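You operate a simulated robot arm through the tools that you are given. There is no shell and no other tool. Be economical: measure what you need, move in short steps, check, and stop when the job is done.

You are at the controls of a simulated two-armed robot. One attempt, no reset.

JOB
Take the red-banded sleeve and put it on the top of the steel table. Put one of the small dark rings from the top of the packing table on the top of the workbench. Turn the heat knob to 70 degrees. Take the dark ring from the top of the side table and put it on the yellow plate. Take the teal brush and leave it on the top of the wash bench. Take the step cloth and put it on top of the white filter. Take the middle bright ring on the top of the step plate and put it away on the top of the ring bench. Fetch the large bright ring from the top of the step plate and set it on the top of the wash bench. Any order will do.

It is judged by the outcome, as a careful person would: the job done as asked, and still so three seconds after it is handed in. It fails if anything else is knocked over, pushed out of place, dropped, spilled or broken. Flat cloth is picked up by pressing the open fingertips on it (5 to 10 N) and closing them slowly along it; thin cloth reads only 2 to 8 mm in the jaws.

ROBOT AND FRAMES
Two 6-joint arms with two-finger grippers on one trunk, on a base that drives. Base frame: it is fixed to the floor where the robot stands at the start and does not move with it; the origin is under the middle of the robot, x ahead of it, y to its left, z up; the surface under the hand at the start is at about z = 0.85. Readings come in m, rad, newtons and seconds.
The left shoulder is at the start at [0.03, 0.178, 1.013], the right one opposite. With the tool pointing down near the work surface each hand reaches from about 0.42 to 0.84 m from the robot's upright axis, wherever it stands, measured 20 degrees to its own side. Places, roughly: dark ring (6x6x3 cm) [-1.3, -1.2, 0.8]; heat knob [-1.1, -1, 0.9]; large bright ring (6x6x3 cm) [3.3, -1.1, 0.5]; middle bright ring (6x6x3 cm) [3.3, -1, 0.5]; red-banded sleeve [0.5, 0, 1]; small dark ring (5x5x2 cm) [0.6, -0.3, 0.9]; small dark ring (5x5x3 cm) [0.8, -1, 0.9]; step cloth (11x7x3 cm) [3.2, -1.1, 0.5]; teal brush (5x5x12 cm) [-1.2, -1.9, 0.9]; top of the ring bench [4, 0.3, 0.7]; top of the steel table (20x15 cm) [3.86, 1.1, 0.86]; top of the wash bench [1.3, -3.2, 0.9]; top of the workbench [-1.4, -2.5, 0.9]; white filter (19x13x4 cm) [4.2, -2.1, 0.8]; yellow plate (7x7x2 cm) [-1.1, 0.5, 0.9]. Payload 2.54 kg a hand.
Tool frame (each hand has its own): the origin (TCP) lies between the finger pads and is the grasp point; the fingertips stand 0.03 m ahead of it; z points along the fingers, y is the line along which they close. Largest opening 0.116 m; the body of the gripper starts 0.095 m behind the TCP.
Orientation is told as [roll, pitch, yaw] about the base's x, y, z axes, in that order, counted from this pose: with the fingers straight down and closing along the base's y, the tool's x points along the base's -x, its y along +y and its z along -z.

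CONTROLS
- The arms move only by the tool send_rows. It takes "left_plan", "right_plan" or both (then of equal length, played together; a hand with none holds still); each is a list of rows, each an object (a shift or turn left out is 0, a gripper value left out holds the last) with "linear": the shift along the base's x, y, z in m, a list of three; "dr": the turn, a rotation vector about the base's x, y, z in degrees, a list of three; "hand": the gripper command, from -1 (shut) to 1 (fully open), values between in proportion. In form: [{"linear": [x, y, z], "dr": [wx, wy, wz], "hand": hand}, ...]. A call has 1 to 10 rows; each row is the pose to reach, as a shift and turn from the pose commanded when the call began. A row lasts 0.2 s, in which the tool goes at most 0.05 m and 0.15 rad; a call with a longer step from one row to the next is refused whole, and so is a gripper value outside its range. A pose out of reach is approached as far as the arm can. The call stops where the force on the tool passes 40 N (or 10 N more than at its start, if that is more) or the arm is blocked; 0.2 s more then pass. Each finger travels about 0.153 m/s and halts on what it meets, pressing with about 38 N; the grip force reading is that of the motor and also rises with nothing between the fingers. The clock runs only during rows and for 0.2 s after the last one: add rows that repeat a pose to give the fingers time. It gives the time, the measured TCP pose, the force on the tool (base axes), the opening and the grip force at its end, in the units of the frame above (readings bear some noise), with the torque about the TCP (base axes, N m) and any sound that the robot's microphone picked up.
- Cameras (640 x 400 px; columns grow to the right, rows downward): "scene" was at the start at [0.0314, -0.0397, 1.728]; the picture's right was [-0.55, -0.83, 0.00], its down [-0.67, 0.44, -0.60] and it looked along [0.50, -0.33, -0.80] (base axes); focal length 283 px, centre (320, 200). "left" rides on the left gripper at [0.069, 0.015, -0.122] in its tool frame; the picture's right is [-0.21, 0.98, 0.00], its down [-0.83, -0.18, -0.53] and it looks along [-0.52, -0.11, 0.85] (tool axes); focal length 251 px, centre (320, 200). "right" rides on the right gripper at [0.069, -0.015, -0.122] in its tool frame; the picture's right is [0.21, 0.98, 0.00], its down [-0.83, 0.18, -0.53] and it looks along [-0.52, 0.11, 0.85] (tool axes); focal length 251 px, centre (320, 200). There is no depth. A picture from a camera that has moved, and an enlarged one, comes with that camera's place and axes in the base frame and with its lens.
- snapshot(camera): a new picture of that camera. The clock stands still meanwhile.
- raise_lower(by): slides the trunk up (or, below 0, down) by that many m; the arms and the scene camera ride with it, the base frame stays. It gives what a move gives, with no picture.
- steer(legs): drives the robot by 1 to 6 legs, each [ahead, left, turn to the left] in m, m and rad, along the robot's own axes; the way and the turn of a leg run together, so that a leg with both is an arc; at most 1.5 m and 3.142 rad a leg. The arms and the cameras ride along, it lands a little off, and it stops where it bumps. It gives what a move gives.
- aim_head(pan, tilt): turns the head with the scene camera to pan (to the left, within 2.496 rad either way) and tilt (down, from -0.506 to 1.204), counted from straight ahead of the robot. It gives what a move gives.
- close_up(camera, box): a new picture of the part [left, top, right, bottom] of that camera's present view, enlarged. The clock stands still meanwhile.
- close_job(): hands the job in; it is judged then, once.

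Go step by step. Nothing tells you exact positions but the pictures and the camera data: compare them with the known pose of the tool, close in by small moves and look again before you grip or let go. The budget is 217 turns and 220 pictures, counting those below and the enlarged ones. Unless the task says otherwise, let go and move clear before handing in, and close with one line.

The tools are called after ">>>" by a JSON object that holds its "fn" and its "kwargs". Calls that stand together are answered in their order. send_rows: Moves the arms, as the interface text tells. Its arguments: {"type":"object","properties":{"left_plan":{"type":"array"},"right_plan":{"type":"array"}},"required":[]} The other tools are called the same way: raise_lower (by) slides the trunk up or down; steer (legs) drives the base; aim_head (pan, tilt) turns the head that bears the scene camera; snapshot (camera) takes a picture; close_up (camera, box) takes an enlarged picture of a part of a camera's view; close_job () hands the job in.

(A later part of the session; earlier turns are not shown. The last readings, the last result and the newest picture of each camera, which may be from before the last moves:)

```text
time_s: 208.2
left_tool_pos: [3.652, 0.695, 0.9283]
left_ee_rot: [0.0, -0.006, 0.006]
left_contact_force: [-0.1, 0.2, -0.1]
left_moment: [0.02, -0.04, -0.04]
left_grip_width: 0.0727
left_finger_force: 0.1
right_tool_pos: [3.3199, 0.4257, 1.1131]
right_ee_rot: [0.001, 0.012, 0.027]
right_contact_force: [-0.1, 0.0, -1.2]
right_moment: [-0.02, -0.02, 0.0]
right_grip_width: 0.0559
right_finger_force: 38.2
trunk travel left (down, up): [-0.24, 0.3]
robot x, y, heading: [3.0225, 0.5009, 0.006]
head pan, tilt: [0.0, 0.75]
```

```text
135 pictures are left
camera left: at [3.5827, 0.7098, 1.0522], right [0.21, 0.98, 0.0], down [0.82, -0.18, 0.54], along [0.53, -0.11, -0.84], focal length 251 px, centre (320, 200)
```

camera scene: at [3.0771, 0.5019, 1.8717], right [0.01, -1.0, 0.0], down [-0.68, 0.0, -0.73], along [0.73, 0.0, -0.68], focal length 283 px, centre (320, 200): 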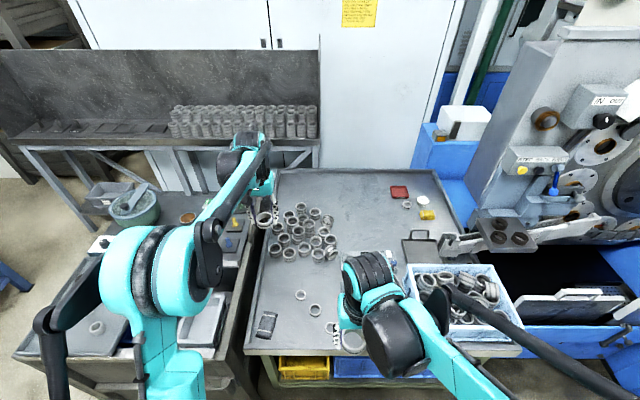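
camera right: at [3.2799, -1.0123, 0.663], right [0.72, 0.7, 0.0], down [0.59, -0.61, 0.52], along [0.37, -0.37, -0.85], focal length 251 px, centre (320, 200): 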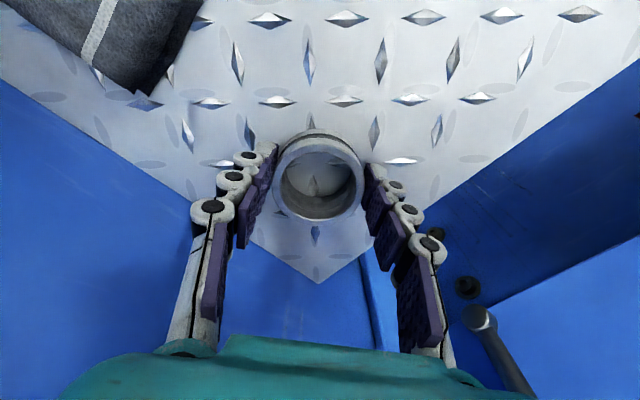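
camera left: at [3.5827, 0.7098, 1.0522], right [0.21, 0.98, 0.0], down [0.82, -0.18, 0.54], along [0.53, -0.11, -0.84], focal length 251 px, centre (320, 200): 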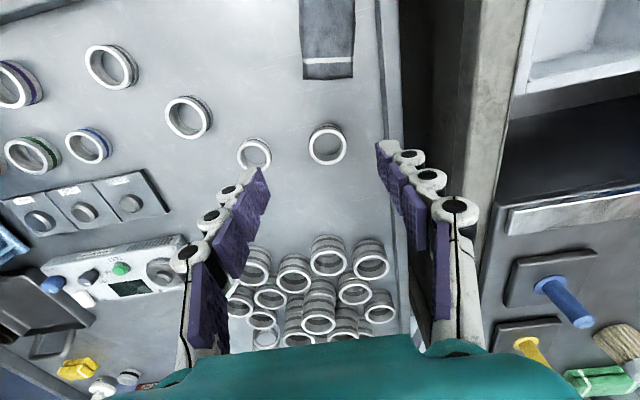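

The middle ring is on the ring bench. Now back to the step plate for the cloth, with the large ring kept in the right hand.

>>> {"fn": "steer", "kwargs": {"legs": [[-0.4, 0, 0], [0, -0.35, 0], [0, 0, -1.04]]}}

>>> {"fn": "raise_lower", "kwargs": {"by": -0.215}}

>>> {"fn": "aim_head", "kwargs": {"pan": 0, "tilt": 0.95}}

>>> {"fn": "snapshot", "kwargs": {"camera": "scene"}}

```text
time_s: 215.2
left_tool_pos: [3.1146, -0.294, 0.9275]
left_ee_rot: [-0.001, -0.005, -1.028]
left_contact_force: [0.6, -0.8, -0.4]
left_moment: [-0.02, 0.03, 0.02]
left_grip_width: 0.0724
left_finger_force: 0.1
right_tool_pos: [2.7127, -0.1479, 1.1134]
right_ee_rot: [0.002, 0.015, -1.006]
right_contact_force: [-0.7, -0.7, -2.4]
right_moment: [-0.02, 0.02, 0.03]
right_grip_width: 0.0559
right_finger_force: 37.9
trunk travel left (down, up): [-0.24, 0.3]
robot x, y, heading: [2.6189, 0.1489, -1.033]
head pan, tilt: [0.0, 0.75]
```

```text
time_s: 217.5
left_tool_pos: [3.1129, -0.2954, 0.7136]
left_ee_rot: [0.001, -0.005, -1.027]
left_contact_force: [0.1, 0.3, -0.6]
left_moment: [-0.01, 0.03, 0.0]
left_grip_width: 0.0726
left_finger_force: 0.1
right_tool_pos: [2.7121, -0.1464, 0.8991]
right_ee_rot: [0.001, 0.014, -1.007]
right_contact_force: [-0.3, 0.4, -2.4]
right_moment: [0.02, 0.0, 0.02]
right_grip_width: 0.0556
right_finger_force: 37.7
trunk travel left (down, up): [-0.025, 0.515]
robot x, y, heading: [2.6215, 0.1508, -1.027]
head pan, tilt: [0.0, 0.75]
```

```text
time_s: 218.2
left_tool_pos: [3.1134, -0.295, 0.713]
left_ee_rot: [0.001, -0.004, -1.029]
left_contact_force: [-0.1, -0.7, 0.3]
left_moment: [-0.01, -0.01, -0.01]
left_grip_width: 0.0725
left_finger_force: 0.0
right_tool_pos: [2.7128, -0.1471, 0.8978]
right_ee_rot: [0.003, 0.014, -1.007]
right_contact_force: [0.3, 0.0, -1.9]
right_moment: [0.02, 0.03, -0.01]
right_grip_width: 0.0556
right_finger_force: 37.6
trunk travel left (down, up): [-0.025, 0.515]
robot x, y, heading: [2.6225, 0.1508, -1.027]
head pan, tilt: [0.0, 0.949]
```

```text
134 pictures are left
camera scene: at [2.6442, 0.1139, 1.5264], right [-0.86, -0.52, 0.0], down [-0.42, 0.7, -0.58], along [0.3, -0.5, -0.81], focal length 283 px, centre (320, 200)
```

scene: 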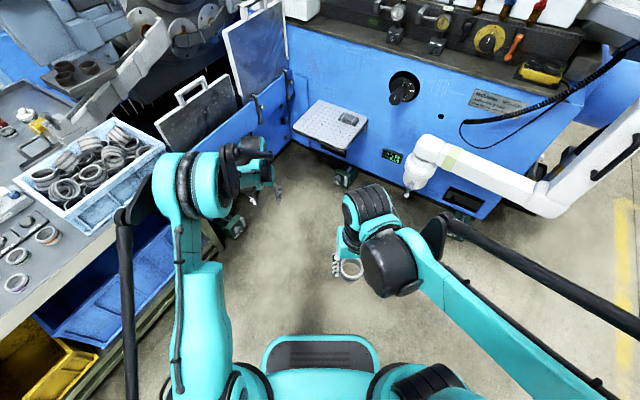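

I'll tuck the left hand up and move the right hand (with the ring) to its own side, then approach the plate again.

>>> {"fn": "send_rows", "kwargs": {"left_plan": [{"linear": [-0.01, 0.01, 0.045]}, {"linear": [-0.02, 0.02, 0.09]}, {"linear": [-0.04, 0.04, 0.13]}, {"linear": [-0.07, 0.06, 0.16]}, {"linear": [-0.1, 0.09, 0.18]}, {"linear": [-0.13, 0.12, 0.2]}, {"linear": [-0.16, 0.145, 0.21]}, {"linear": [-0.18, 0.165, 0.21]}], "right_plan": [{"linear": [0, 0, 0.03]}, {"linear": [-0.02, -0.02, 0.06]}, {"linear": [-0.045, -0.045, 0.09]}, {"linear": [-0.07, -0.07, 0.11]}, {"linear": [-0.095, -0.09, 0.13]}, {"linear": [-0.12, -0.11, 0.15]}, {"linear": [-0.145, -0.135, 0.15]}, {"linear": [-0.167, -0.156, 0.15]}]}}

>>> {"fn": "steer", "kwargs": {"legs": [[0.72, -0.046, 0]]}}

>>> {"fn": "snapshot", "kwargs": {"camera": "scene"}}

>>> {"fn": "snapshot", "kwargs": {"camera": "left"}}

```text
time_s: 220.0
left_tool_pos: [2.9332, -0.128, 0.924]
left_ee_rot: [0.002, -0.005, -1.027]
left_contact_force: [-0.9, -0.4, -0.7]
left_moment: [-0.02, 0.03, -0.01]
left_grip_width: 0.0725
left_finger_force: 0.0
right_tool_pos: [2.5442, -0.3028, 1.0468]
right_ee_rot: [0.003, 0.014, -1.004]
right_contact_force: [-0.3, 0.7, -1.5]
right_moment: [0.03, 0.02, -0.01]
right_grip_width: 0.0556
right_finger_force: 38.4
trunk travel left (down, up): [-0.025, 0.515]
robot x, y, heading: [2.6248, 0.1504, -1.028]
head pan, tilt: [0.0, 0.949]
```

```text
time_s: 223.9
left_tool_pos: [3.266, -0.7765, 0.9237]
left_ee_rot: [0.0, -0.005, -1.033]
left_contact_force: [-0.5, -0.4, 0.1]
left_moment: [0.02, 0.03, -0.01]
left_grip_width: 0.0723
left_finger_force: 0.1
right_tool_pos: [2.877, -0.9482, 1.0483]
right_ee_rot: [0.002, 0.015, -1.011]
right_contact_force: [0.4, 0.9, -2.7]
right_moment: [0.01, 0.01, 0.02]
right_grip_width: 0.0556
right_finger_force: 38.5
trunk travel left (down, up): [-0.025, 0.515]
robot x, y, heading: [2.9571, -0.4946, -1.03]
head pan, tilt: [0.0, 0.949]
```

```text
133 pictures are left
camera scene: at [2.9783, -0.5325, 1.5263], right [-0.86, -0.51, 0.0], down [-0.42, 0.7, -0.58], along [0.3, -0.5, -0.81], focal length 283 px, centre (320, 200)
```

scene: 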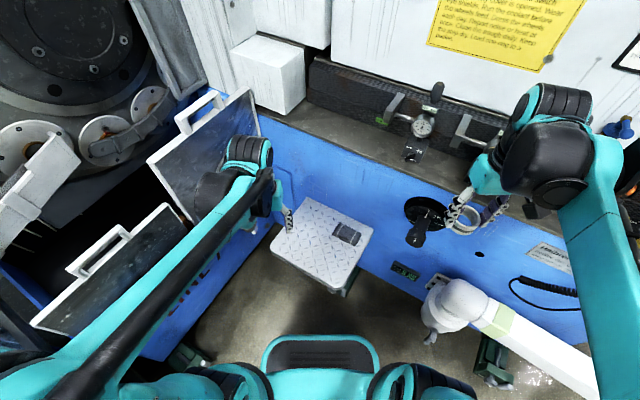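

```text
132 pictures are left
camera left: at [3.2438, -0.7089, 1.0463], right [0.95, 0.32, 0.0], down [0.27, -0.8, 0.54], along [0.17, -0.51, -0.84], focal length 251 px, centre (320, 200)
```

left: 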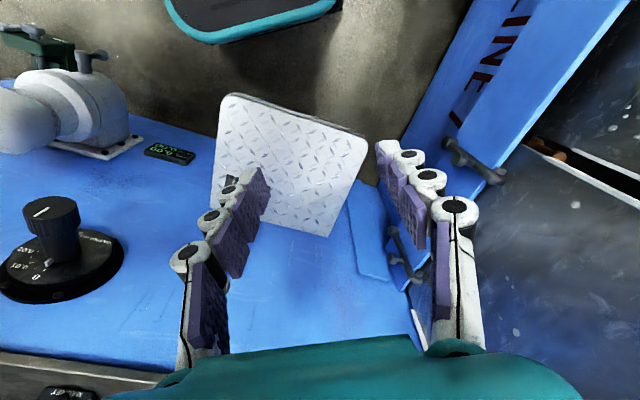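

>>> {"fn": "close_up", "kwargs": {"camera": "scene", "box": [300, 200, 390, 270]}}

>>> {"fn": "send_rows", "kwargs": {"left_plan": [{"linear": [0, -0.04, -0.02], "dr": [0, 0, 7]}, {"linear": [-0.02, -0.08, -0.04], "dr": [0, 0, 15]}, {"linear": [-0.04, -0.11, -0.06], "dr": [0, 0, 23]}, {"linear": [-0.055, -0.14, -0.08], "dr": [0, 0, 31]}, {"linear": [-0.07, -0.17, -0.1], "dr": [0, 0, 38]}, {"linear": [-0.08, -0.19, -0.12], "dr": [0, 0, 45]}, {"linear": [-0.085, -0.21, -0.14], "dr": [0, 0, 52]}, {"linear": [-0.085, -0.22, -0.16], "dr": [0, 0, 59]}]}}

>>> {"fn": "snapshot", "kwargs": {"camera": "left"}}

>>> {"fn": "snapshot", "kwargs": {"camera": "scene"}}

```text
5.71 times, centred on (345, 235) of scene
camera zoom: at [2.9783, -0.5325, 1.5263], right [-0.86, -0.51, 0.0], down [-0.42, 0.7, -0.58], along [0.3, -0.5, -0.81], focal length 1617 px, centre (177, 0)
```

zoom: 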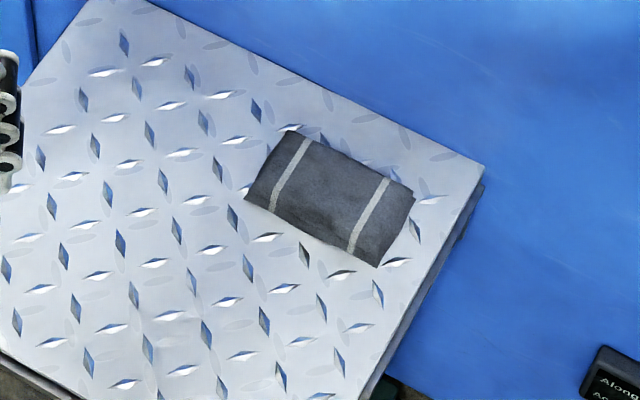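

```text
time_s: 225.8
left_tool_pos: [3.1794, -0.996, 0.7621]
left_ee_rot: [0.002, -0.006, 0.001]
left_contact_force: [-1.1, 0.1, 0.8]
left_moment: [0.0, -0.01, 0.0]
left_grip_width: 0.0725
left_finger_force: 0.0
right_tool_pos: [2.8784, -0.9486, 1.0471]
right_ee_rot: [0.003, 0.014, -1.012]
right_contact_force: [0.9, -0.4, -1.7]
right_moment: [0.03, 0.02, -0.02]
right_grip_width: 0.0559
right_finger_force: 38.0
trunk travel left (down, up): [-0.025, 0.515]
robot x, y, heading: [2.9541, -0.496, -1.035]
head pan, tilt: [0.0, 0.949]
```

```text
130 pictures are left
camera left: at [3.1113, -0.9808, 0.8855], right [0.21, 0.98, 0.0], down [0.82, -0.18, 0.54], along [0.53, -0.11, -0.84], focal length 251 px, centre (320, 200)
```

left: 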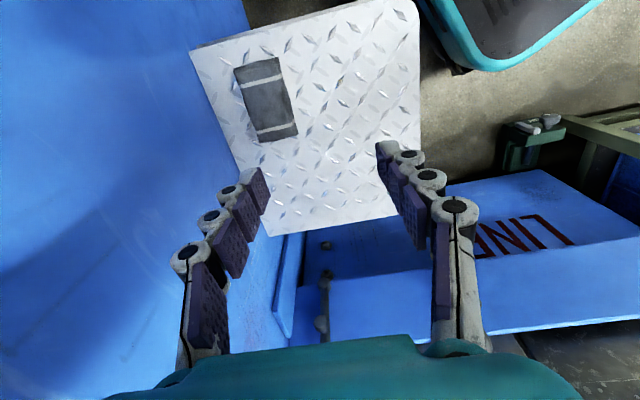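

```text
129 pictures are left
camera scene: at [2.9781, -0.5324, 1.5263], right [-0.86, -0.51, 0.0], down [-0.42, 0.7, -0.58], along [0.3, -0.5, -0.81], focal length 283 px, centre (320, 200)
```

scene: 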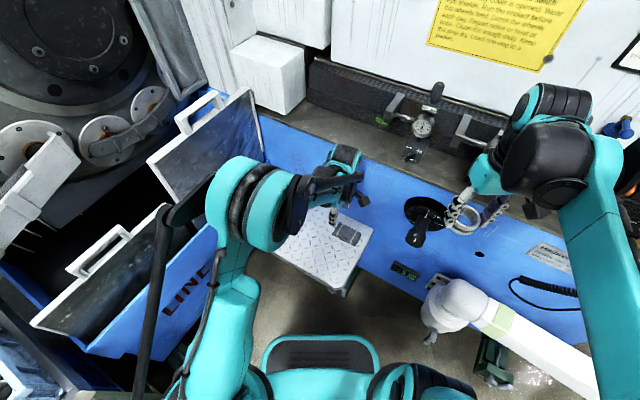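

The cloth lies flat, about 11 × 6.5 cm, centred near [3.168, -1.067]. I'll move above it with the fingers part-open across its width.

>>> {"fn": "send_rows", "kwargs": {"left_plan": [{"linear": [-0.01, -0.035, 0], "hand": -0.12}, {"linear": [-0.011, -0.07, 0]}, {"linear": [-0.011, -0.07, -0.045]}, {"linear": [-0.011, -0.07, -0.09]}, {"linear": [-0.011, -0.07, -0.135]}, {"linear": [-0.011, -0.07, -0.17]}]}}

>>> {"fn": "snapshot", "kwargs": {"camera": "left"}}

>>> {"fn": "snapshot", "kwargs": {"camera": "scene"}}

```text
time_s: 227.2
left_tool_pos: [3.1719, -1.065, 0.5928]
left_ee_rot: [0.002, -0.004, -0.001]
left_contact_force: [0.2, -0.7, -0.3]
left_moment: [0.01, 0.02, 0.01]
left_grip_width: 0.0509
left_finger_force: 0.1
right_tool_pos: [2.8779, -0.9481, 1.0475]
right_ee_rot: [0.0, 0.014, -1.009]
right_contact_force: [0.3, -0.1, -1.8]
right_moment: [0.03, 0.02, -0.03]
right_grip_width: 0.0558
right_finger_force: 37.6
trunk travel left (down, up): [-0.025, 0.515]
robot x, y, heading: [2.9561, -0.4917, -1.029]
head pan, tilt: [0.0, 0.949]
```

```text
128 pictures are left
camera left: at [3.1013, -1.0509, 0.7161], right [0.22, 0.98, 0.0], down [0.82, -0.18, 0.54], along [0.53, -0.11, -0.84], focal length 251 px, centre (320, 200)
```

left: 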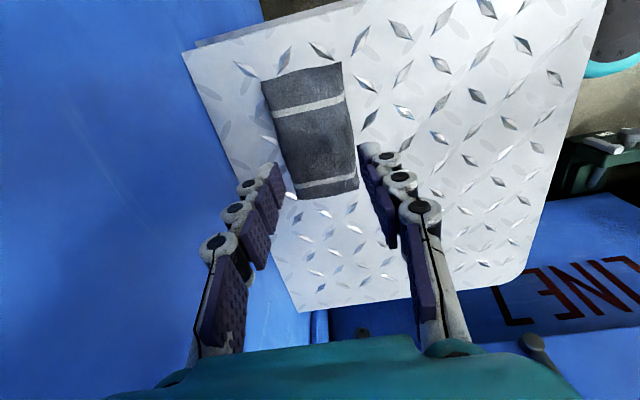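

```text
127 pictures are left
camera scene: at [2.9782, -0.5325, 1.5263], right [-0.86, -0.51, 0.0], down [-0.42, 0.7, -0.58], along [0.3, -0.5, -0.81], focal length 283 px, centre (320, 200)
```

scene: 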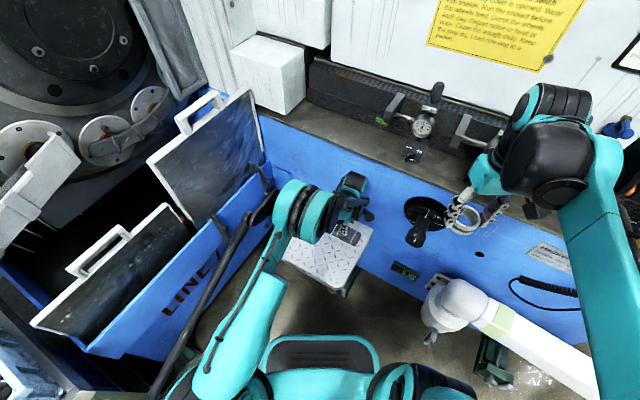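

>>> {"fn": "send_rows", "kwargs": {"left_plan": [{"linear": [-0.003, -0.003, -0.02]}, {"linear": [-0.003, -0.003, -0.035]}, {"linear": [-0.003, -0.003, -0.042]}]}}

>>> {"fn": "snapshot", "kwargs": {"camera": "left"}}

```text
time_s: 227.9
left_tool_pos: [3.1672, -1.0683, 0.5538]
left_ee_rot: [-0.001, -0.004, 0.0]
left_contact_force: [0.2, -0.2, 9.3]
left_moment: [-0.1, 0.02, -0.02]
left_grip_width: 0.052
left_finger_force: 0.6
right_tool_pos: [2.8774, -0.9473, 1.0485]
right_ee_rot: [0.002, 0.011, -1.01]
right_contact_force: [0.1, 0.2, -2.0]
right_moment: [-0.01, 0.02, -0.01]
right_grip_width: 0.0556
right_finger_force: 37.9
trunk travel left (down, up): [-0.025, 0.515]
robot x, y, heading: [2.9581, -0.4984, -1.036]
head pan, tilt: [0.0, 0.949]
```

```text
126 pictures are left
camera left: at [3.0975, -1.0531, 0.6751], right [0.22, 0.98, 0.0], down [0.82, -0.18, 0.54], along [0.53, -0.12, -0.84], focal length 251 px, centre (320, 200)
```

left: 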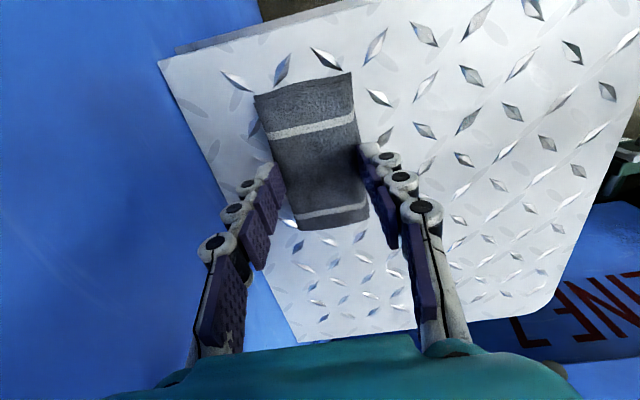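

9 N of contact: the tips are pressing on the cloth. I'll close slowly along it.

>>> {"fn": "send_rows", "kwargs": {"left_plan": [{"linear": [0, 0, 0], "hand": -0.2}, {"linear": [0, 0, -0.001], "hand": -0.28}, {"linear": [0, 0, -0.001], "hand": -0.36}, {"linear": [0, 0, -0.001], "hand": -0.44}, {"linear": [0, 0, -0.002], "hand": -0.52}, {"linear": [0, 0, -0.002], "hand": -0.6}, {"linear": [0, 0, -0.002], "hand": -0.68}, {"linear": [0, 0, -0.002], "hand": -0.76}, {"linear": [0, 0, -0.002], "hand": -0.84}, {"linear": [0, 0, -0.002], "hand": -0.92}]}}

>>> {"fn": "snapshot", "kwargs": {"camera": "left"}}

```text
time_s: 228.8
left_tool_pos: [3.1672, -1.0695, 0.5519]
left_ee_rot: [0.002, -0.007, -0.002]
left_contact_force: [-0.9, 1.8, 5.4]
left_moment: [0.06, 0.04, 0.0]
left_grip_width: 0.0062
left_finger_force: 28.7
right_tool_pos: [2.8782, -0.9479, 1.0471]
right_ee_rot: [0.001, 0.013, -1.01]
right_contact_force: [-0.3, -0.2, -2.0]
right_moment: [0.06, 0.02, -0.01]
right_grip_width: 0.0559
right_finger_force: 38.1
trunk travel left (down, up): [-0.025, 0.515]
robot x, y, heading: [2.9573, -0.4989, -1.034]
head pan, tilt: [0.0, 0.949]
stopped in row 4 (left hand): the force on the tool passed its limit at 48 N (the readings are from after the stop); the commanded pose is now the measured one
```

```text
125 pictures are left
camera left: at [3.0977, -1.0543, 0.6737], right [0.22, 0.98, 0.0], down [0.82, -0.18, 0.54], along [0.53, -0.11, -0.84], focal length 251 px, centre (320, 200)
```

left: 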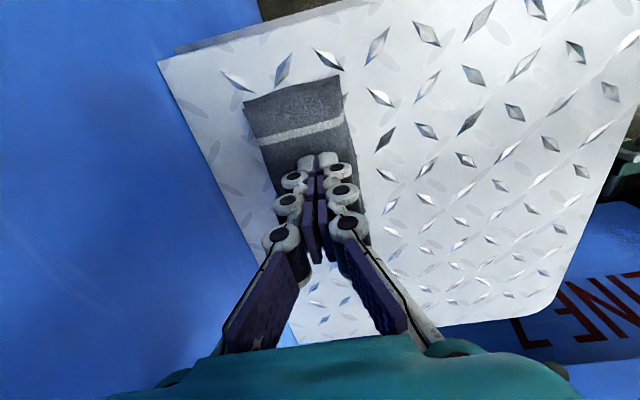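

It reads 6 mm in the jaws, so the cloth is pinched. I'll lift gently and check.

>>> {"fn": "send_rows", "kwargs": {"left_plan": [{"linear": [0, 0, 0.005], "hand": -1}, {"linear": [0, 0, 0.015]}, {"linear": [0, 0, 0.03]}, {"linear": [0, 0, 0.05]}, {"linear": [0, 0.01, 0.08]}, {"linear": [0, 0.02, 0.11]}]}}

>>> {"fn": "snapshot", "kwargs": {"camera": "left"}}

>>> {"fn": "snapshot", "kwargs": {"camera": "scene"}}

```text
time_s: 230.2
left_tool_pos: [3.1685, -1.0498, 0.6618]
left_ee_rot: [0.0, -0.005, -0.002]
left_contact_force: [-0.3, 0.7, 0.7]
left_moment: [-0.03, -0.02, 0.0]
left_grip_width: 0.0003
left_finger_force: 28.5
right_tool_pos: [2.8766, -0.9467, 1.0473]
right_ee_rot: [0.002, 0.015, -1.011]
right_contact_force: [-0.4, 0.6, -1.9]
right_moment: [0.0, 0.0, 0.0]
right_grip_width: 0.0558
right_finger_force: 37.7
trunk travel left (down, up): [-0.025, 0.515]
robot x, y, heading: [2.9557, -0.4945, -1.036]
head pan, tilt: [0.0, 0.949]
```

```text
124 pictures are left
camera left: at [3.098, -1.0337, 0.7846], right [0.22, 0.98, 0.0], down [0.82, -0.18, 0.54], along [0.53, -0.12, -0.84], focal length 251 px, centre (320, 200)
```

left: 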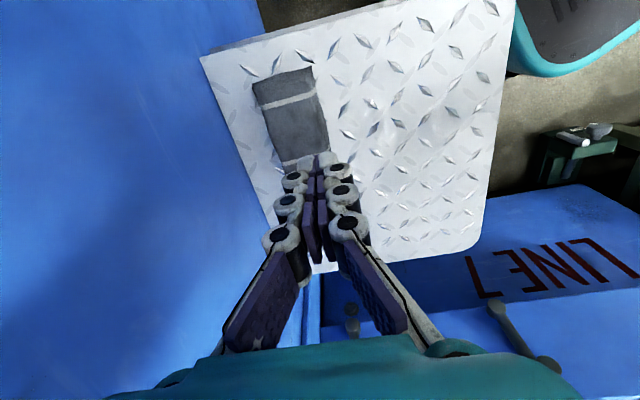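

```text
123 pictures are left
camera scene: at [2.9779, -0.5314, 1.5263], right [-0.86, -0.51, 0.0], down [-0.42, 0.7, -0.58], along [0.3, -0.5, -0.81], focal length 283 px, centre (320, 200)
```

scene: 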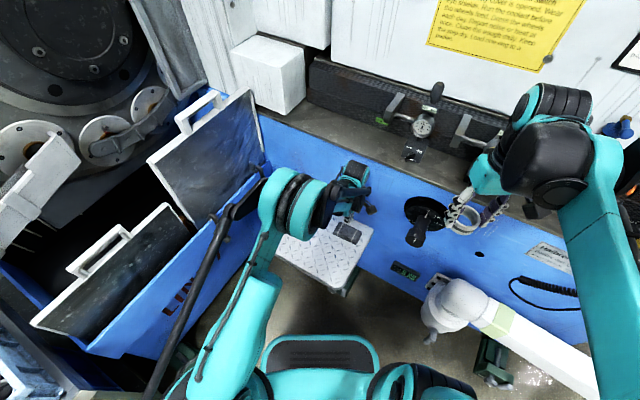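

The cloth slipped out as I lifted; it's still on the plate. I'll raise clear and look at it closely before retrying more gently.

>>> {"fn": "send_rows", "kwargs": {"left_plan": [{"linear": [0.03, 0.03, 0.02], "hand": -0.1}, {"linear": [0.05, 0.05, 0.04]}, {"linear": [0.05, 0.05, 0.04]}]}}

>>> {"fn": "close_up", "kwargs": {"camera": "left", "box": [200, 20, 400, 145]}}

>>> {"fn": "close_up", "kwargs": {"camera": "scene", "box": [310, 205, 390, 260]}}

```text
time_s: 231.0
left_tool_pos: [3.217, -0.9983, 0.7009]
left_ee_rot: [0.0, -0.005, -0.001]
left_contact_force: [0.4, 0.7, -1.2]
left_moment: [-0.03, -0.01, -0.01]
left_grip_width: 0.0522
left_finger_force: 0.1
right_tool_pos: [2.8768, -0.9484, 1.0486]
right_ee_rot: [0.002, 0.014, -1.01]
right_contact_force: [-0.1, -0.1, -2.3]
right_moment: [-0.03, 0.03, 0.0]
right_grip_width: 0.0557
right_finger_force: 37.7
trunk travel left (down, up): [-0.025, 0.515]
robot x, y, heading: [2.9595, -0.494, -1.031]
head pan, tilt: [0.0, 0.949]
```

```text
3.20 times, centred on (300, 82) of left
camera zoom: at [3.147, -0.9837, 0.8241], right [0.22, 0.98, 0.0], down [0.82, -0.18, 0.54], along [0.53, -0.12, -0.84], focal length 805 px, centre (384, 576)
```

zoom: 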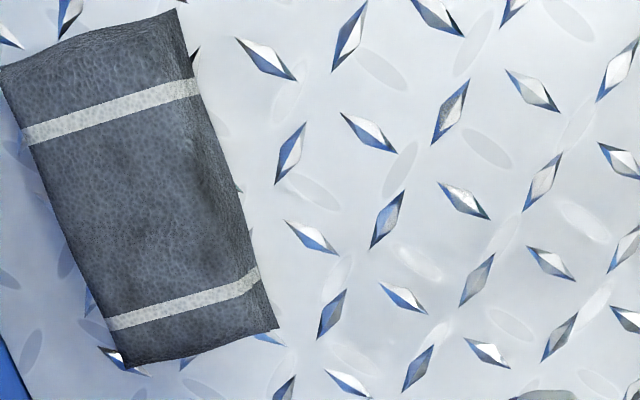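

```text
7.27 times, centred on (350, 232) of scene
camera zoom: at [2.978, -0.5322, 1.5263], right [-0.86, -0.51, 0.0], down [-0.42, 0.7, -0.58], along [0.3, -0.5, -0.81], focal length 2058 px, centre (102, -36)
```

zoom: 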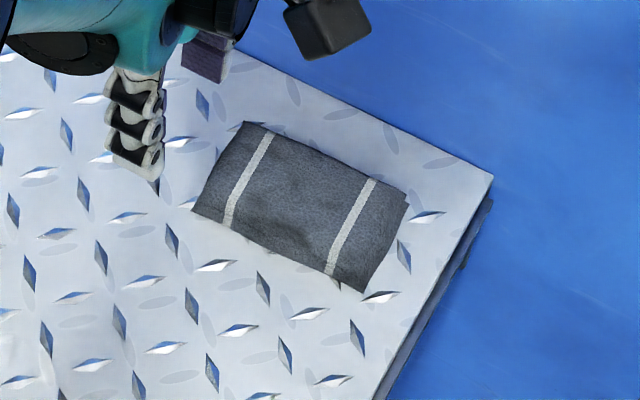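

The cloth is a soft folded bundle about 2 cm high, centred near [3.170, -1.073]. This time I'll straddle its width with the tips close to the plate and close slowly.

>>> {"fn": "send_rows", "kwargs": {"left_plan": [{"linear": [-0.02, -0.03, 0], "hand": 0.42}, {"linear": [-0.04, -0.06, 0]}, {"linear": [-0.047, -0.073, -0.03]}, {"linear": [-0.047, -0.073, -0.075]}, {"linear": [-0.047, -0.073, -0.115]}, {"linear": [-0.047, -0.073, -0.14]}, {"linear": [-0.047, -0.073, -0.152]}, {"linear": [-0.047, -0.073, -0.158]}]}}

>>> {"fn": "snapshot", "kwargs": {"camera": "left"}}

```text
time_s: 232.8
left_tool_pos: [3.1714, -1.0704, 0.544]
left_ee_rot: [0.0, -0.006, -0.001]
left_contact_force: [-0.4, -0.6, -0.6]
left_moment: [0.02, -0.02, 0.01]
left_grip_width: 0.0822
left_finger_force: 0.1
right_tool_pos: [2.8773, -0.9478, 1.0475]
right_ee_rot: [0.002, 0.014, -1.011]
right_contact_force: [0.0, 0.0, -2.1]
right_moment: [-0.01, 0.02, -0.01]
right_grip_width: 0.0558
right_finger_force: 38.7
trunk travel left (down, up): [-0.025, 0.515]
robot x, y, heading: [2.9574, -0.4964, -1.032]
head pan, tilt: [0.0, 0.949]
```

```text
120 pictures are left
camera left: at [3.1008, -1.0568, 0.6663], right [0.22, 0.98, 0.0], down [0.82, -0.18, 0.54], along [0.53, -0.11, -0.84], focal length 251 px, centre (320, 200)
```

left: 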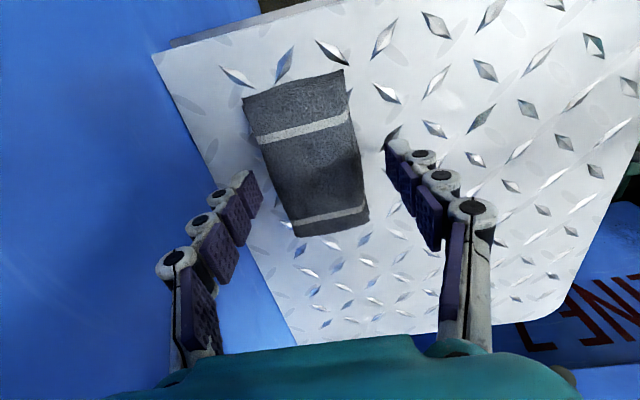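

>>> {"fn": "send_rows", "kwargs": {"left_plan": [{"linear": [0, 0, -0.005]}, {"linear": [0, 0, -0.009]}, {"linear": [0, 0, -0.012]}]}}

```text
time_s: 233.6
left_tool_pos: [3.1698, -1.0723, 0.5324]
left_ee_rot: [0.0, -0.005, -0.002]
left_contact_force: [-0.5, 0.1, -0.7]
left_moment: [-0.02, 0.03, 0.0]
left_grip_width: 0.0821
left_finger_force: 0.0
right_tool_pos: [2.8771, -0.9485, 1.0482]
right_ee_rot: [0.003, 0.014, -1.012]
right_contact_force: [0.0, 0.4, -1.6]
right_moment: [0.01, 0.02, 0.03]
right_grip_width: 0.0555
right_finger_force: 38.2
trunk travel left (down, up): [-0.025, 0.515]
robot x, y, heading: [2.9526, -0.4959, -1.031]
head pan, tilt: [0.0, 0.949]
```

>>> {"fn": "send_rows", "kwargs": {"left_plan": [{"hand": 0.34}, {"hand": 0.28}, {"hand": 0.22}, {"hand": 0.16}, {"hand": 0.1}, {"hand": 0.04}, {"hand": -0.02}, {"hand": -0.08}, {"hand": -0.14}, {"hand": -0.2}]}}

>>> {"fn": "snapshot", "kwargs": {"camera": "left"}}

```text
time_s: 235.8
left_tool_pos: [3.1718, -1.0717, 0.5318]
left_ee_rot: [-0.001, -0.007, -0.002]
left_contact_force: [0.0, -0.7, 4.0]
left_moment: [0.02, 0.02, 0.1]
left_grip_width: 0.0637
left_finger_force: 38.1
right_tool_pos: [2.8777, -0.9487, 1.0483]
right_ee_rot: [0.002, 0.015, -1.013]
right_contact_force: [0.3, -0.5, -1.6]
right_moment: [-0.03, 0.02, 0.01]
right_grip_width: 0.0555
right_finger_force: 38.1
trunk travel left (down, up): [-0.025, 0.515]
robot x, y, heading: [2.9581, -0.4967, -1.037]
head pan, tilt: [0.0, 0.949]
```

```text
119 pictures are left
camera left: at [3.1009, -1.057, 0.6545], right [0.22, 0.98, 0.0], down [0.82, -0.18, 0.54], along [0.53, -0.12, -0.84], focal length 251 px, centre (320, 200)
```

left: 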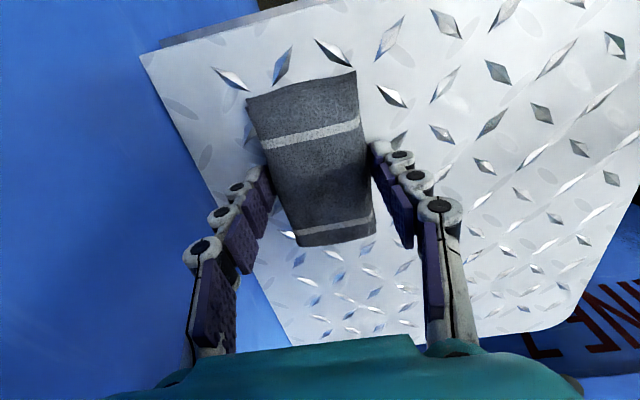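

The bundle holds firmly at 0.064 m. I'll lift and check.

>>> {"fn": "send_rows", "kwargs": {"left_plan": [{"linear": [0, 0, 0.01], "hand": -0.4}, {"linear": [0, 0, 0.03]}, {"linear": [0, 0, 0.06]}, {"linear": [0, 0.005, 0.09]}, {"linear": [0, 0.01, 0.12]}]}}

>>> {"fn": "snapshot", "kwargs": {"camera": "left"}}

```text
time_s: 237.0
left_tool_pos: [3.17, -1.0613, 0.6537]
left_ee_rot: [-0.001, -0.005, -0.001]
left_contact_force: [0.0, 0.0, -0.4]
left_moment: [-0.02, -0.02, -0.03]
left_grip_width: 0.0633
left_finger_force: 37.4
right_tool_pos: [2.8764, -0.9477, 1.0469]
right_ee_rot: [0.001, 0.014, -1.01]
right_contact_force: [-0.5, 0.0, -3.1]
right_moment: [0.03, 0.01, 0.0]
right_grip_width: 0.056
right_finger_force: 37.8
trunk travel left (down, up): [-0.025, 0.515]
robot x, y, heading: [2.9534, -0.4956, -1.032]
head pan, tilt: [0.0, 0.949]
```

```text
118 pictures are left
camera left: at [3.1003, -1.0463, 0.7752], right [0.22, 0.98, 0.0], down [0.82, -0.18, 0.54], along [0.53, -0.12, -0.84], focal length 251 px, centre (320, 200)
```

left: 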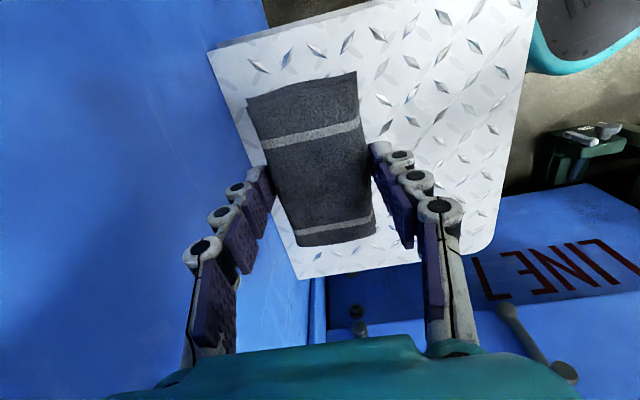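

The cloth is held. I'll raise it, rotate the wrist back and retract.

>>> {"fn": "send_rows", "kwargs": {"left_plan": [{"linear": [0, 0.02, 0.04]}, {"linear": [0.0, 0.04, 0.08], "dr": [0, 0, -5]}, {"linear": [0.005, 0.07, 0.12], "dr": [0, 0, -12]}, {"linear": [0.01, 0.1, 0.155], "dr": [0, 0, -20]}, {"linear": [0.02, 0.13, 0.19], "dr": [0, 0, -28]}, {"linear": [0.03, 0.16, 0.22], "dr": [0, 0, -36]}, {"linear": [0.045, 0.2, 0.24], "dr": [0, 0, -44]}, {"linear": [0.06, 0.24, 0.25], "dr": [0, 0, -52]}, {"linear": [0.075, 0.28, 0.26], "dr": [0, 0, -59]}]}}

>>> {"fn": "steer", "kwargs": {"legs": [[-0.6, 0, 0]]}}

>>> {"fn": "raise_lower", "kwargs": {"by": 0.33}}

>>> {"fn": "aim_head", "kwargs": {"pan": 0, "tilt": 0.6}}

>>> {"fn": "snapshot", "kwargs": {"camera": "scene"}}

>>> {"fn": "snapshot", "kwargs": {"camera": "left"}}

```text
refused: row 3 steps farther than a row can; nothing moved
```

```text
time_s: 240.4
left_tool_pos: [2.8582, -0.5426, 0.6528]
left_ee_rot: [0.0, -0.006, -0.003]
left_contact_force: [0.3, -0.3, 0.3]
left_moment: [-0.03, 0.0, 0.0]
left_grip_width: 0.0636
left_finger_force: 38.0
right_tool_pos: [2.5658, -0.4288, 1.0494]
right_ee_rot: [0.001, 0.014, -1.012]
right_contact_force: [-0.7, 0.8, -1.9]
right_moment: [0.0, 0.02, -0.03]
right_grip_width: 0.0556
right_finger_force: 37.9
trunk travel left (down, up): [-0.025, 0.515]
robot x, y, heading: [2.6471, 0.0237, -1.027]
head pan, tilt: [0.0, 0.949]
```

```text
time_s: 243.7
left_tool_pos: [2.8595, -0.5434, 0.9817]
left_ee_rot: [0.002, -0.005, -0.005]
left_contact_force: [-0.4, -0.8, -0.5]
left_moment: [0.04, 0.0, -0.01]
left_grip_width: 0.0636
left_finger_force: 37.8
right_tool_pos: [2.5676, -0.4306, 1.3769]
right_ee_rot: [0.003, 0.014, -1.012]
right_contact_force: [0.2, -0.5, -2.1]
right_moment: [0.02, 0.04, -0.01]
right_grip_width: 0.056
right_finger_force: 38.6
trunk travel left (down, up): [-0.355, 0.185]
robot x, y, heading: [2.6496, 0.0218, -1.03]
head pan, tilt: [0.0, 0.949]
```

```text
time_s: 244.5
left_tool_pos: [2.8595, -0.5428, 0.9829]
left_ee_rot: [0.0, -0.006, -0.004]
left_contact_force: [0.1, 0.6, 0.3]
left_moment: [0.02, 0.02, 0.02]
left_grip_width: 0.0634
left_finger_force: 37.7
right_tool_pos: [2.5675, -0.4299, 1.3776]
right_ee_rot: [0.001, 0.014, -1.013]
right_contact_force: [0.3, -0.3, -1.6]
right_moment: [0.0, 0.0, -0.03]
right_grip_width: 0.0558
right_finger_force: 38.5
trunk travel left (down, up): [-0.355, 0.185]
robot x, y, heading: [2.6491, 0.0186, -1.033]
head pan, tilt: [0.0, 0.6]
```

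```text
117 pictures are left
camera scene: at [2.6759, -0.027, 1.8846], right [-0.86, -0.51, 0.0], down [-0.29, 0.49, -0.82], along [0.42, -0.71, -0.57], focal length 283 px, centre (320, 200)
```

scene: 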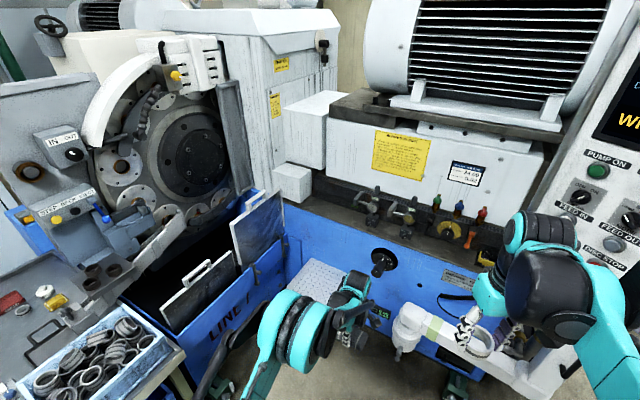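

```text
116 pictures are left
camera left: at [2.7899, -0.5284, 1.1047], right [0.22, 0.98, 0.0], down [0.82, -0.18, 0.54], along [0.53, -0.12, -0.84], focal length 251 px, centre (320, 200)
```

left: 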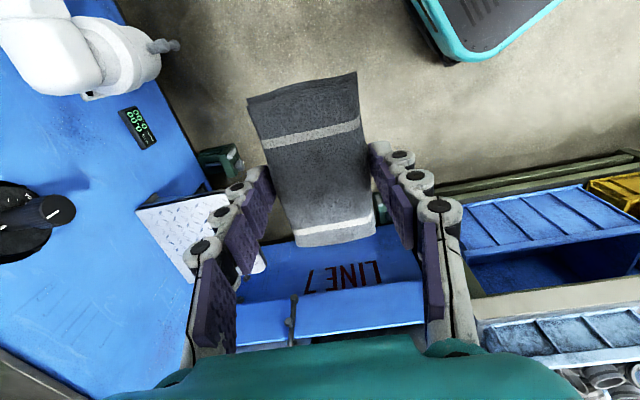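

The cloth is out. The white filter sits on the far (south) side of the machine near [4.2, -2.1], so I must go back around. First I'll put the arms in a narrow travel pose.

>>> {"fn": "send_rows", "kwargs": {"left_plan": [{"linear": [0.0246, 0.0113, 0.03], "dr": [0, 0, -5.9]}, {"linear": [0.0492, 0.0226, 0.06], "dr": [0, 0, -11.8]}, {"linear": [0.0738, 0.0339, 0.09], "dr": [0, 0, -17.7]}, {"linear": [0.0984, 0.0452, 0.12], "dr": [0, 0, -23.6]}, {"linear": [0.123, 0.0565, 0.15], "dr": [0, 0, -29.5]}, {"linear": [0.1476, 0.0678, 0.18], "dr": [0, 0, -35.4]}, {"linear": [0.1722, 0.0791, 0.21], "dr": [0, 0, -41.3]}, {"linear": [0.1968, 0.0904, 0.24], "dr": [0, 0, -47.2]}, {"linear": [0.2214, 0.1017, 0.27], "dr": [0, 0, -53.1]}, {"linear": [0.246, 0.113, 0.3], "dr": [0, 0, -59]}], "right_plan": [{"linear": [0.0263, -0.0165, 0]}, {"linear": [0.0526, -0.033, 0]}, {"linear": [0.0789, -0.0495, 0]}, {"linear": [0.1052, -0.066, 0]}, {"linear": [0.1315, -0.0825, 0]}, {"linear": [0.1578, -0.099, 0]}, {"linear": [0.1841, -0.1155, 0]}, {"linear": [0.2104, -0.132, 0]}, {"linear": [0.2367, -0.1485, 0]}, {"linear": [0.263, -0.165, 0]}]}}

>>> {"fn": "snapshot", "kwargs": {"camera": "left"}}

```text
time_s: 246.7
left_tool_pos: [3.1076, -0.4318, 1.2812]
left_ee_rot: [0.001, -0.004, -1.035]
left_contact_force: [1.5, -0.8, -0.1]
left_moment: [-0.01, 0.05, 0.01]
left_grip_width: 0.0636
left_finger_force: 38.4
right_tool_pos: [2.8328, -0.5938, 1.3775]
right_ee_rot: [0.001, 0.013, -1.012]
right_contact_force: [0.4, -0.7, -2.4]
right_moment: [0.01, 0.08, -0.01]
right_grip_width: 0.0557
right_finger_force: 37.9
trunk travel left (down, up): [-0.355, 0.185]
robot x, y, heading: [2.647, 0.0224, -1.035]
head pan, tilt: [0.0, 0.6]
```

```text
115 pictures are left
camera left: at [3.0845, -0.3647, 1.4033], right [0.95, 0.31, 0.0], down [0.26, -0.8, 0.54], along [0.17, -0.51, -0.84], focal length 251 px, centre (320, 200)
```

left: 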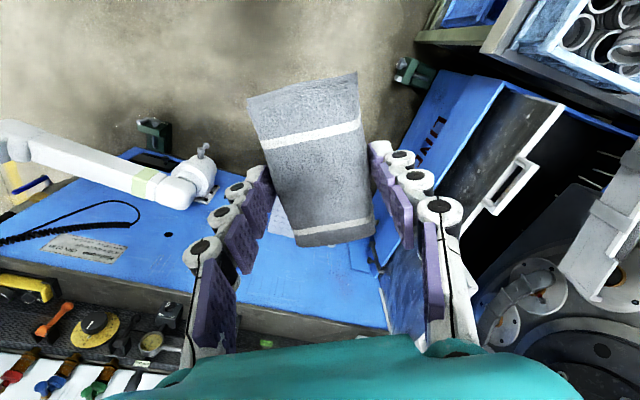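

>>> {"fn": "steer", "kwargs": {"legs": [[-0.4, 0, 0], [0, 0, -0.536], [0, -1.14, 0]]}}

>>> {"fn": "aim_head", "kwargs": {"pan": 0.15, "tilt": 0.6}}

>>> {"fn": "snapshot", "kwargs": {"camera": "scene"}}

```text
time_s: 256.1
left_tool_pos: [1.4655, -0.2651, 1.2808]
left_ee_rot: [0.001, -0.008, -1.566]
left_contact_force: [-0.4, 0.3, -1.2]
left_moment: [0.02, -0.02, 0.02]
left_grip_width: 0.0636
left_finger_force: 37.8
right_tool_pos: [1.1463, -0.2651, 1.3781]
right_ee_rot: [0.003, 0.015, -1.545]
right_contact_force: [-0.6, -0.6, -1.9]
right_moment: [-0.02, -0.02, 0.0]
right_grip_width: 0.0558
right_finger_force: 38.4
trunk travel left (down, up): [-0.355, 0.185]
robot x, y, heading: [1.2986, 0.362, -1.57]
head pan, tilt: [0.0, 0.6]
```

```text
time_s: 256.8
left_tool_pos: [1.4643, -0.2657, 1.2813]
left_ee_rot: [0.001, -0.004, -1.565]
left_contact_force: [0.1, 0.2, 0.2]
left_moment: [-0.02, 0.02, -0.02]
left_grip_width: 0.0637
left_finger_force: 38.0
right_tool_pos: [1.1462, -0.2651, 1.3778]
right_ee_rot: [0.001, 0.013, -1.543]
right_contact_force: [-1.2, -0.5, -1.8]
right_moment: [0.01, 0.02, 0.0]
right_grip_width: 0.0557
right_finger_force: 37.6
trunk travel left (down, up): [-0.355, 0.185]
robot x, y, heading: [1.3053, 0.361, -1.561]
head pan, tilt: [0.15, 0.6]
```

```text
114 pictures are left
camera scene: at [1.3137, 0.3017, 1.8847], right [-0.99, -0.15, 0.0], down [-0.09, 0.56, -0.82], along [0.13, -0.81, -0.57], focal length 283 px, centre (320, 200)
```

scene: 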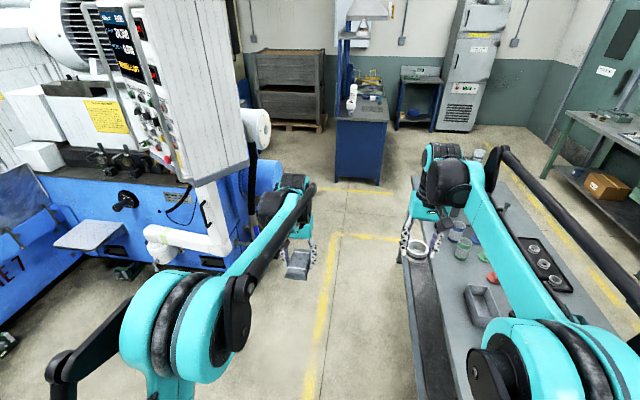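

>>> {"fn": "steer", "kwargs": {"legs": [[1.2, 0, 0], [1.1, 0, 0], [0, 0, 1.561]]}}

>>> {"fn": "aim_head", "kwargs": {"pan": 0, "tilt": 0.5}}

>>> {"fn": "snapshot", "kwargs": {"camera": "scene"}}

```text
time_s: 271.9
left_tool_pos: [1.9485, -1.7855, 1.2804]
left_ee_rot: [0.001, -0.006, 0.003]
left_contact_force: [0.6, 0.4, -0.2]
left_moment: [0.02, -0.02, -0.02]
left_grip_width: 0.0634
left_finger_force: 38.2
right_tool_pos: [1.9477, -2.1058, 1.3775]
right_ee_rot: [0.002, 0.014, 0.024]
right_contact_force: [-0.3, -0.6, -2.7]
right_moment: [0.01, -0.01, 0.0]
right_grip_width: 0.0557
right_finger_force: 38.3
trunk travel left (down, up): [-0.355, 0.185]
robot x, y, heading: [1.3249, -1.9441, -0.0]
head pan, tilt: [0.15, 0.6]
```

```text
time_s: 272.6
left_tool_pos: [1.9483, -1.7861, 1.2802]
left_ee_rot: [-0.001, -0.006, 0.002]
left_contact_force: [-0.5, 0.9, 0.1]
left_moment: [0.0, -0.01, 0.01]
left_grip_width: 0.0637
left_finger_force: 38.4
right_tool_pos: [1.9479, -2.1052, 1.3781]
right_ee_rot: [0.002, 0.013, 0.023]
right_contact_force: [-0.9, 0.1, -1.0]
right_moment: [0.03, 0.03, 0.0]
right_grip_width: 0.0557
right_finger_force: 38.4
trunk travel left (down, up): [-0.355, 0.185]
robot x, y, heading: [1.3276, -1.9476, -0.001]
head pan, tilt: [0.0, 0.499]
```

```text
113 pictures are left
camera scene: at [1.3849, -1.9468, 1.8938], right [0.0, -1.0, 0.0], down [-0.48, 0.0, -0.88], along [0.88, 0.0, -0.48], focal length 283 px, centre (320, 200)
```

scene: 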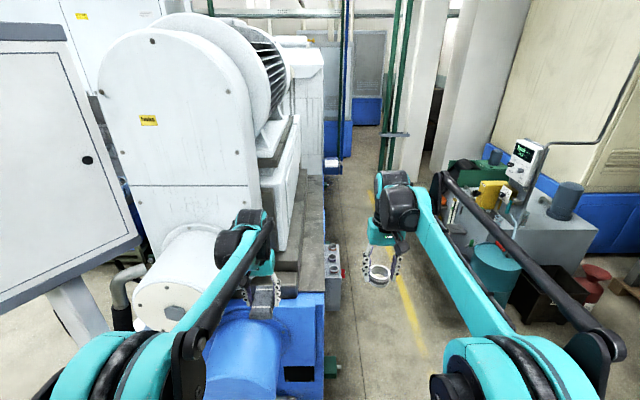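

Machine side runs at y≈-2.0 with a control box to -2.1. I'll sidestep right, go past the wash bench corner, then move further out into the aisle.

>>> {"fn": "steer", "kwargs": {"legs": [[0, -0.36, 0], [0.75, 0, 0], [0.15, -0.3, 0]]}}

>>> {"fn": "snapshot", "kwargs": {"camera": "scene"}}

>>> {"fn": "aim_head", "kwargs": {"pan": 0.6, "tilt": 0.6}}

>>> {"fn": "snapshot", "kwargs": {"camera": "scene"}}

```text
time_s: 280.4
left_tool_pos: [2.8525, -2.4514, 1.28]
left_ee_rot: [0.0, -0.006, -0.004]
left_contact_force: [-0.5, -0.6, -0.4]
left_moment: [0.03, -0.01, -0.01]
left_grip_width: 0.0634
left_finger_force: 38.0
right_tool_pos: [2.849, -2.7706, 1.3781]
right_ee_rot: [0.001, 0.012, 0.016]
right_contact_force: [-0.3, 0.0, -3.0]
right_moment: [0.03, 0.05, 0.03]
right_grip_width: 0.0553
right_finger_force: 37.6
trunk travel left (down, up): [-0.355, 0.185]
robot x, y, heading: [2.2257, -2.6056, -0.01]
head pan, tilt: [0.0, 0.499]
```

```text
112 pictures are left
camera scene: at [2.2878, -2.608, 1.8938], right [0.0, -1.0, 0.0], down [-0.48, 0.0, -0.88], along [0.88, 0.0, -0.48], focal length 283 px, centre (320, 200)
```

scene: 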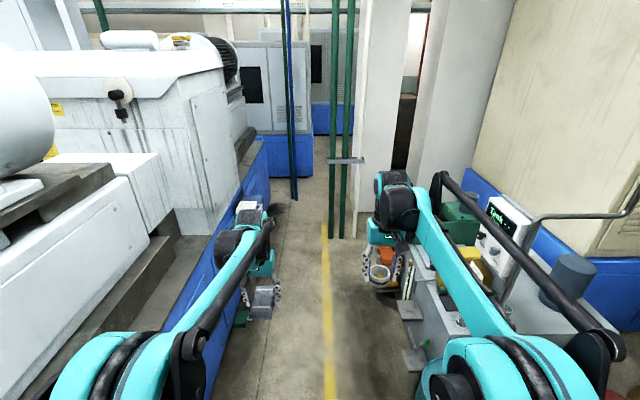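

```text
time_s: 281.4
left_tool_pos: [2.8515, -2.4509, 1.2806]
left_ee_rot: [0.001, -0.004, -0.004]
left_contact_force: [-0.1, -0.6, -0.6]
left_moment: [0.02, 0.0, -0.01]
left_grip_width: 0.0634
left_finger_force: 38.0
right_tool_pos: [2.8485, -2.7697, 1.3784]
right_ee_rot: [0.003, 0.012, 0.015]
right_contact_force: [-0.5, 0.2, -1.9]
right_moment: [0.0, 0.03, -0.04]
right_grip_width: 0.0558
right_finger_force: 38.1
trunk travel left (down, up): [-0.355, 0.185]
robot x, y, heading: [2.2257, -2.6096, -0.004]
head pan, tilt: [0.6, 0.6]
```

```text
111 pictures are left
camera scene: at [2.2698, -2.5577, 1.8847], right [0.56, -0.83, 0.0], down [-0.47, -0.32, -0.82], along [0.68, 0.46, -0.57], focal length 283 px, centre (320, 200)
```

scene: 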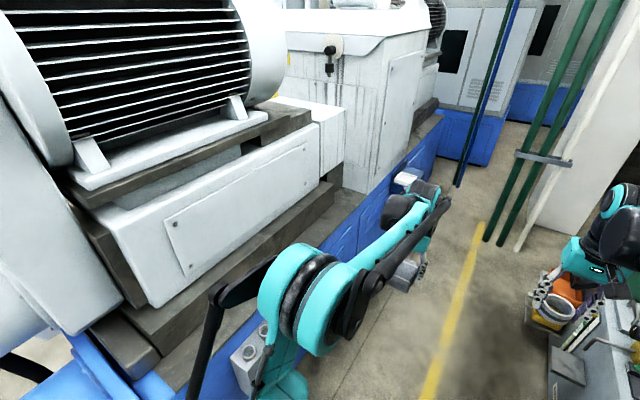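

The white filter is on the machine's ledge near [4.15, -2.08]. I'll draw the hands in a little, drive along the aisle and turn to face it.

>>> {"fn": "steer", "kwargs": {"legs": [[0.2, 0.1, 0], [1.0, 0, 0]]}}

>>> {"fn": "send_rows", "kwargs": {"left_plan": [{"linear": [-0.04, 0, 0.02]}, {"linear": [-0.08, 0, 0.03]}, {"linear": [-0.12, 0, 0.03]}], "right_plan": [{"linear": [-0.04, 0, 0]}, {"linear": [-0.08, 0, 0]}, {"linear": [-0.12, 0, 0]}]}}

>>> {"fn": "aim_head", "kwargs": {"pan": 0.5, "tilt": 0.7}}

>>> {"fn": "snapshot", "kwargs": {"camera": "scene"}}

>>> {"fn": "aim_head", "kwargs": {"pan": -1.2, "tilt": 0.8}}

>>> {"fn": "snapshot", "kwargs": {"camera": "scene"}}

```text
time_s: 287.9
left_tool_pos: [4.0569, -2.3594, 1.2806]
left_ee_rot: [-0.001, -0.005, -0.004]
left_contact_force: [0.1, -0.5, -1.0]
left_moment: [0.01, -0.01, 0.0]
left_grip_width: 0.0634
left_finger_force: 38.3
right_tool_pos: [4.0537, -2.677, 1.3786]
right_ee_rot: [0.002, 0.013, 0.017]
right_contact_force: [0.0, -0.2, -1.4]
right_moment: [0.02, 0.02, -0.01]
right_grip_width: 0.0558
right_finger_force: 37.8
trunk travel left (down, up): [-0.355, 0.185]
robot x, y, heading: [3.4276, -2.5139, -0.003]
head pan, tilt: [0.6, 0.6]
```

```text
time_s: 288.8
left_tool_pos: [3.9309, -2.3569, 1.3106]
left_ee_rot: [0.0, -0.009, -0.004]
left_contact_force: [-0.9, 1.1, -0.1]
left_moment: [0.01, -0.08, 0.02]
left_grip_width: 0.0637
left_finger_force: 38.1
right_tool_pos: [3.9283, -2.6774, 1.381]
right_ee_rot: [0.001, 0.01, 0.016]
right_contact_force: [-0.8, 0.0, -1.6]
right_moment: [-0.05, -0.05, 0.04]
right_grip_width: 0.0557
right_finger_force: 37.6
trunk travel left (down, up): [-0.355, 0.185]
robot x, y, heading: [3.4307, -2.5163, -0.003]
head pan, tilt: [0.6, 0.6]
```

```text
time_s: 289.4
left_tool_pos: [3.936, -2.3582, 1.3089]
left_ee_rot: [-0.001, -0.004, -0.002]
left_contact_force: [-0.5, 0.9, -0.6]
left_moment: [-0.02, 0.02, 0.0]
left_grip_width: 0.0637
left_finger_force: 38.4
right_tool_pos: [3.933, -2.6761, 1.3778]
right_ee_rot: [0.003, 0.014, 0.015]
right_contact_force: [-0.1, -0.2, -2.3]
right_moment: [0.04, 0.03, -0.01]
right_grip_width: 0.0557
right_finger_force: 37.8
trunk travel left (down, up): [-0.355, 0.185]
robot x, y, heading: [3.4304, -2.515, -0.007]
head pan, tilt: [0.499, 0.7]
```

```text
110 pictures are left
camera scene: at [3.4752, -2.4745, 1.8761], right [0.48, -0.88, 0.0], down [-0.57, -0.31, -0.77], along [0.67, 0.36, -0.64], focal length 283 px, centre (320, 200)
```

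scene: 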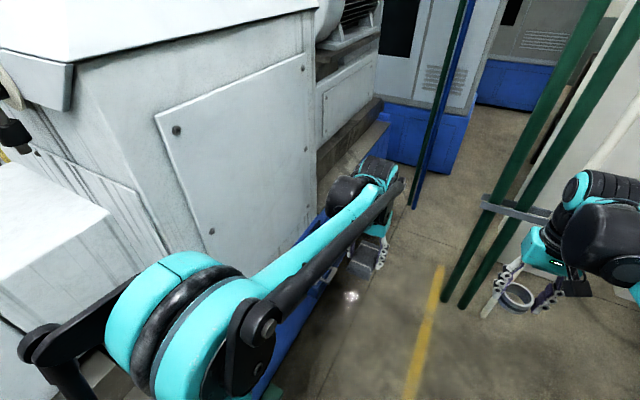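

```text
time_s: 291.1
left_tool_pos: [3.9365, -2.3574, 1.3102]
left_ee_rot: [-0.001, -0.007, -0.004]
left_contact_force: [0.3, 0.5, 0.4]
left_moment: [0.0, -0.01, -0.01]
left_grip_width: 0.0635
left_finger_force: 38.5
right_tool_pos: [3.9331, -2.678, 1.3791]
right_ee_rot: [0.001, 0.015, 0.015]
right_contact_force: [-0.2, -1.0, -1.6]
right_moment: [0.0, 0.01, -0.01]
right_grip_width: 0.0556
right_finger_force: 38.0
trunk travel left (down, up): [-0.355, 0.185]
robot x, y, heading: [3.4284, -2.5175, -0.005]
head pan, tilt: [-1.201, 0.799]
```

```text
109 pictures are left
camera scene: at [3.4294, -2.5902, 1.8678], right [-0.93, -0.36, 0.0], down [-0.26, 0.67, -0.7], along [0.25, -0.65, -0.72], focal length 283 px, centre (320, 200)
```

scene: 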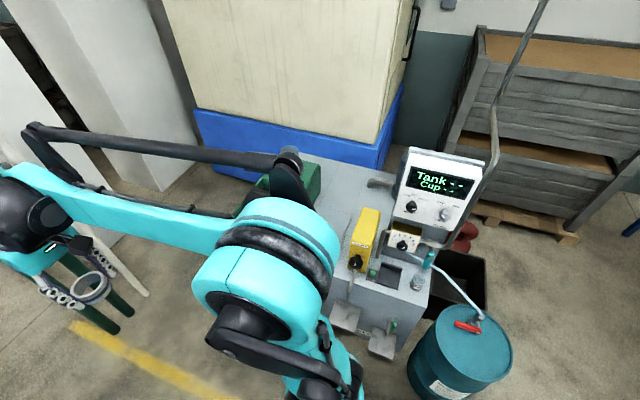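

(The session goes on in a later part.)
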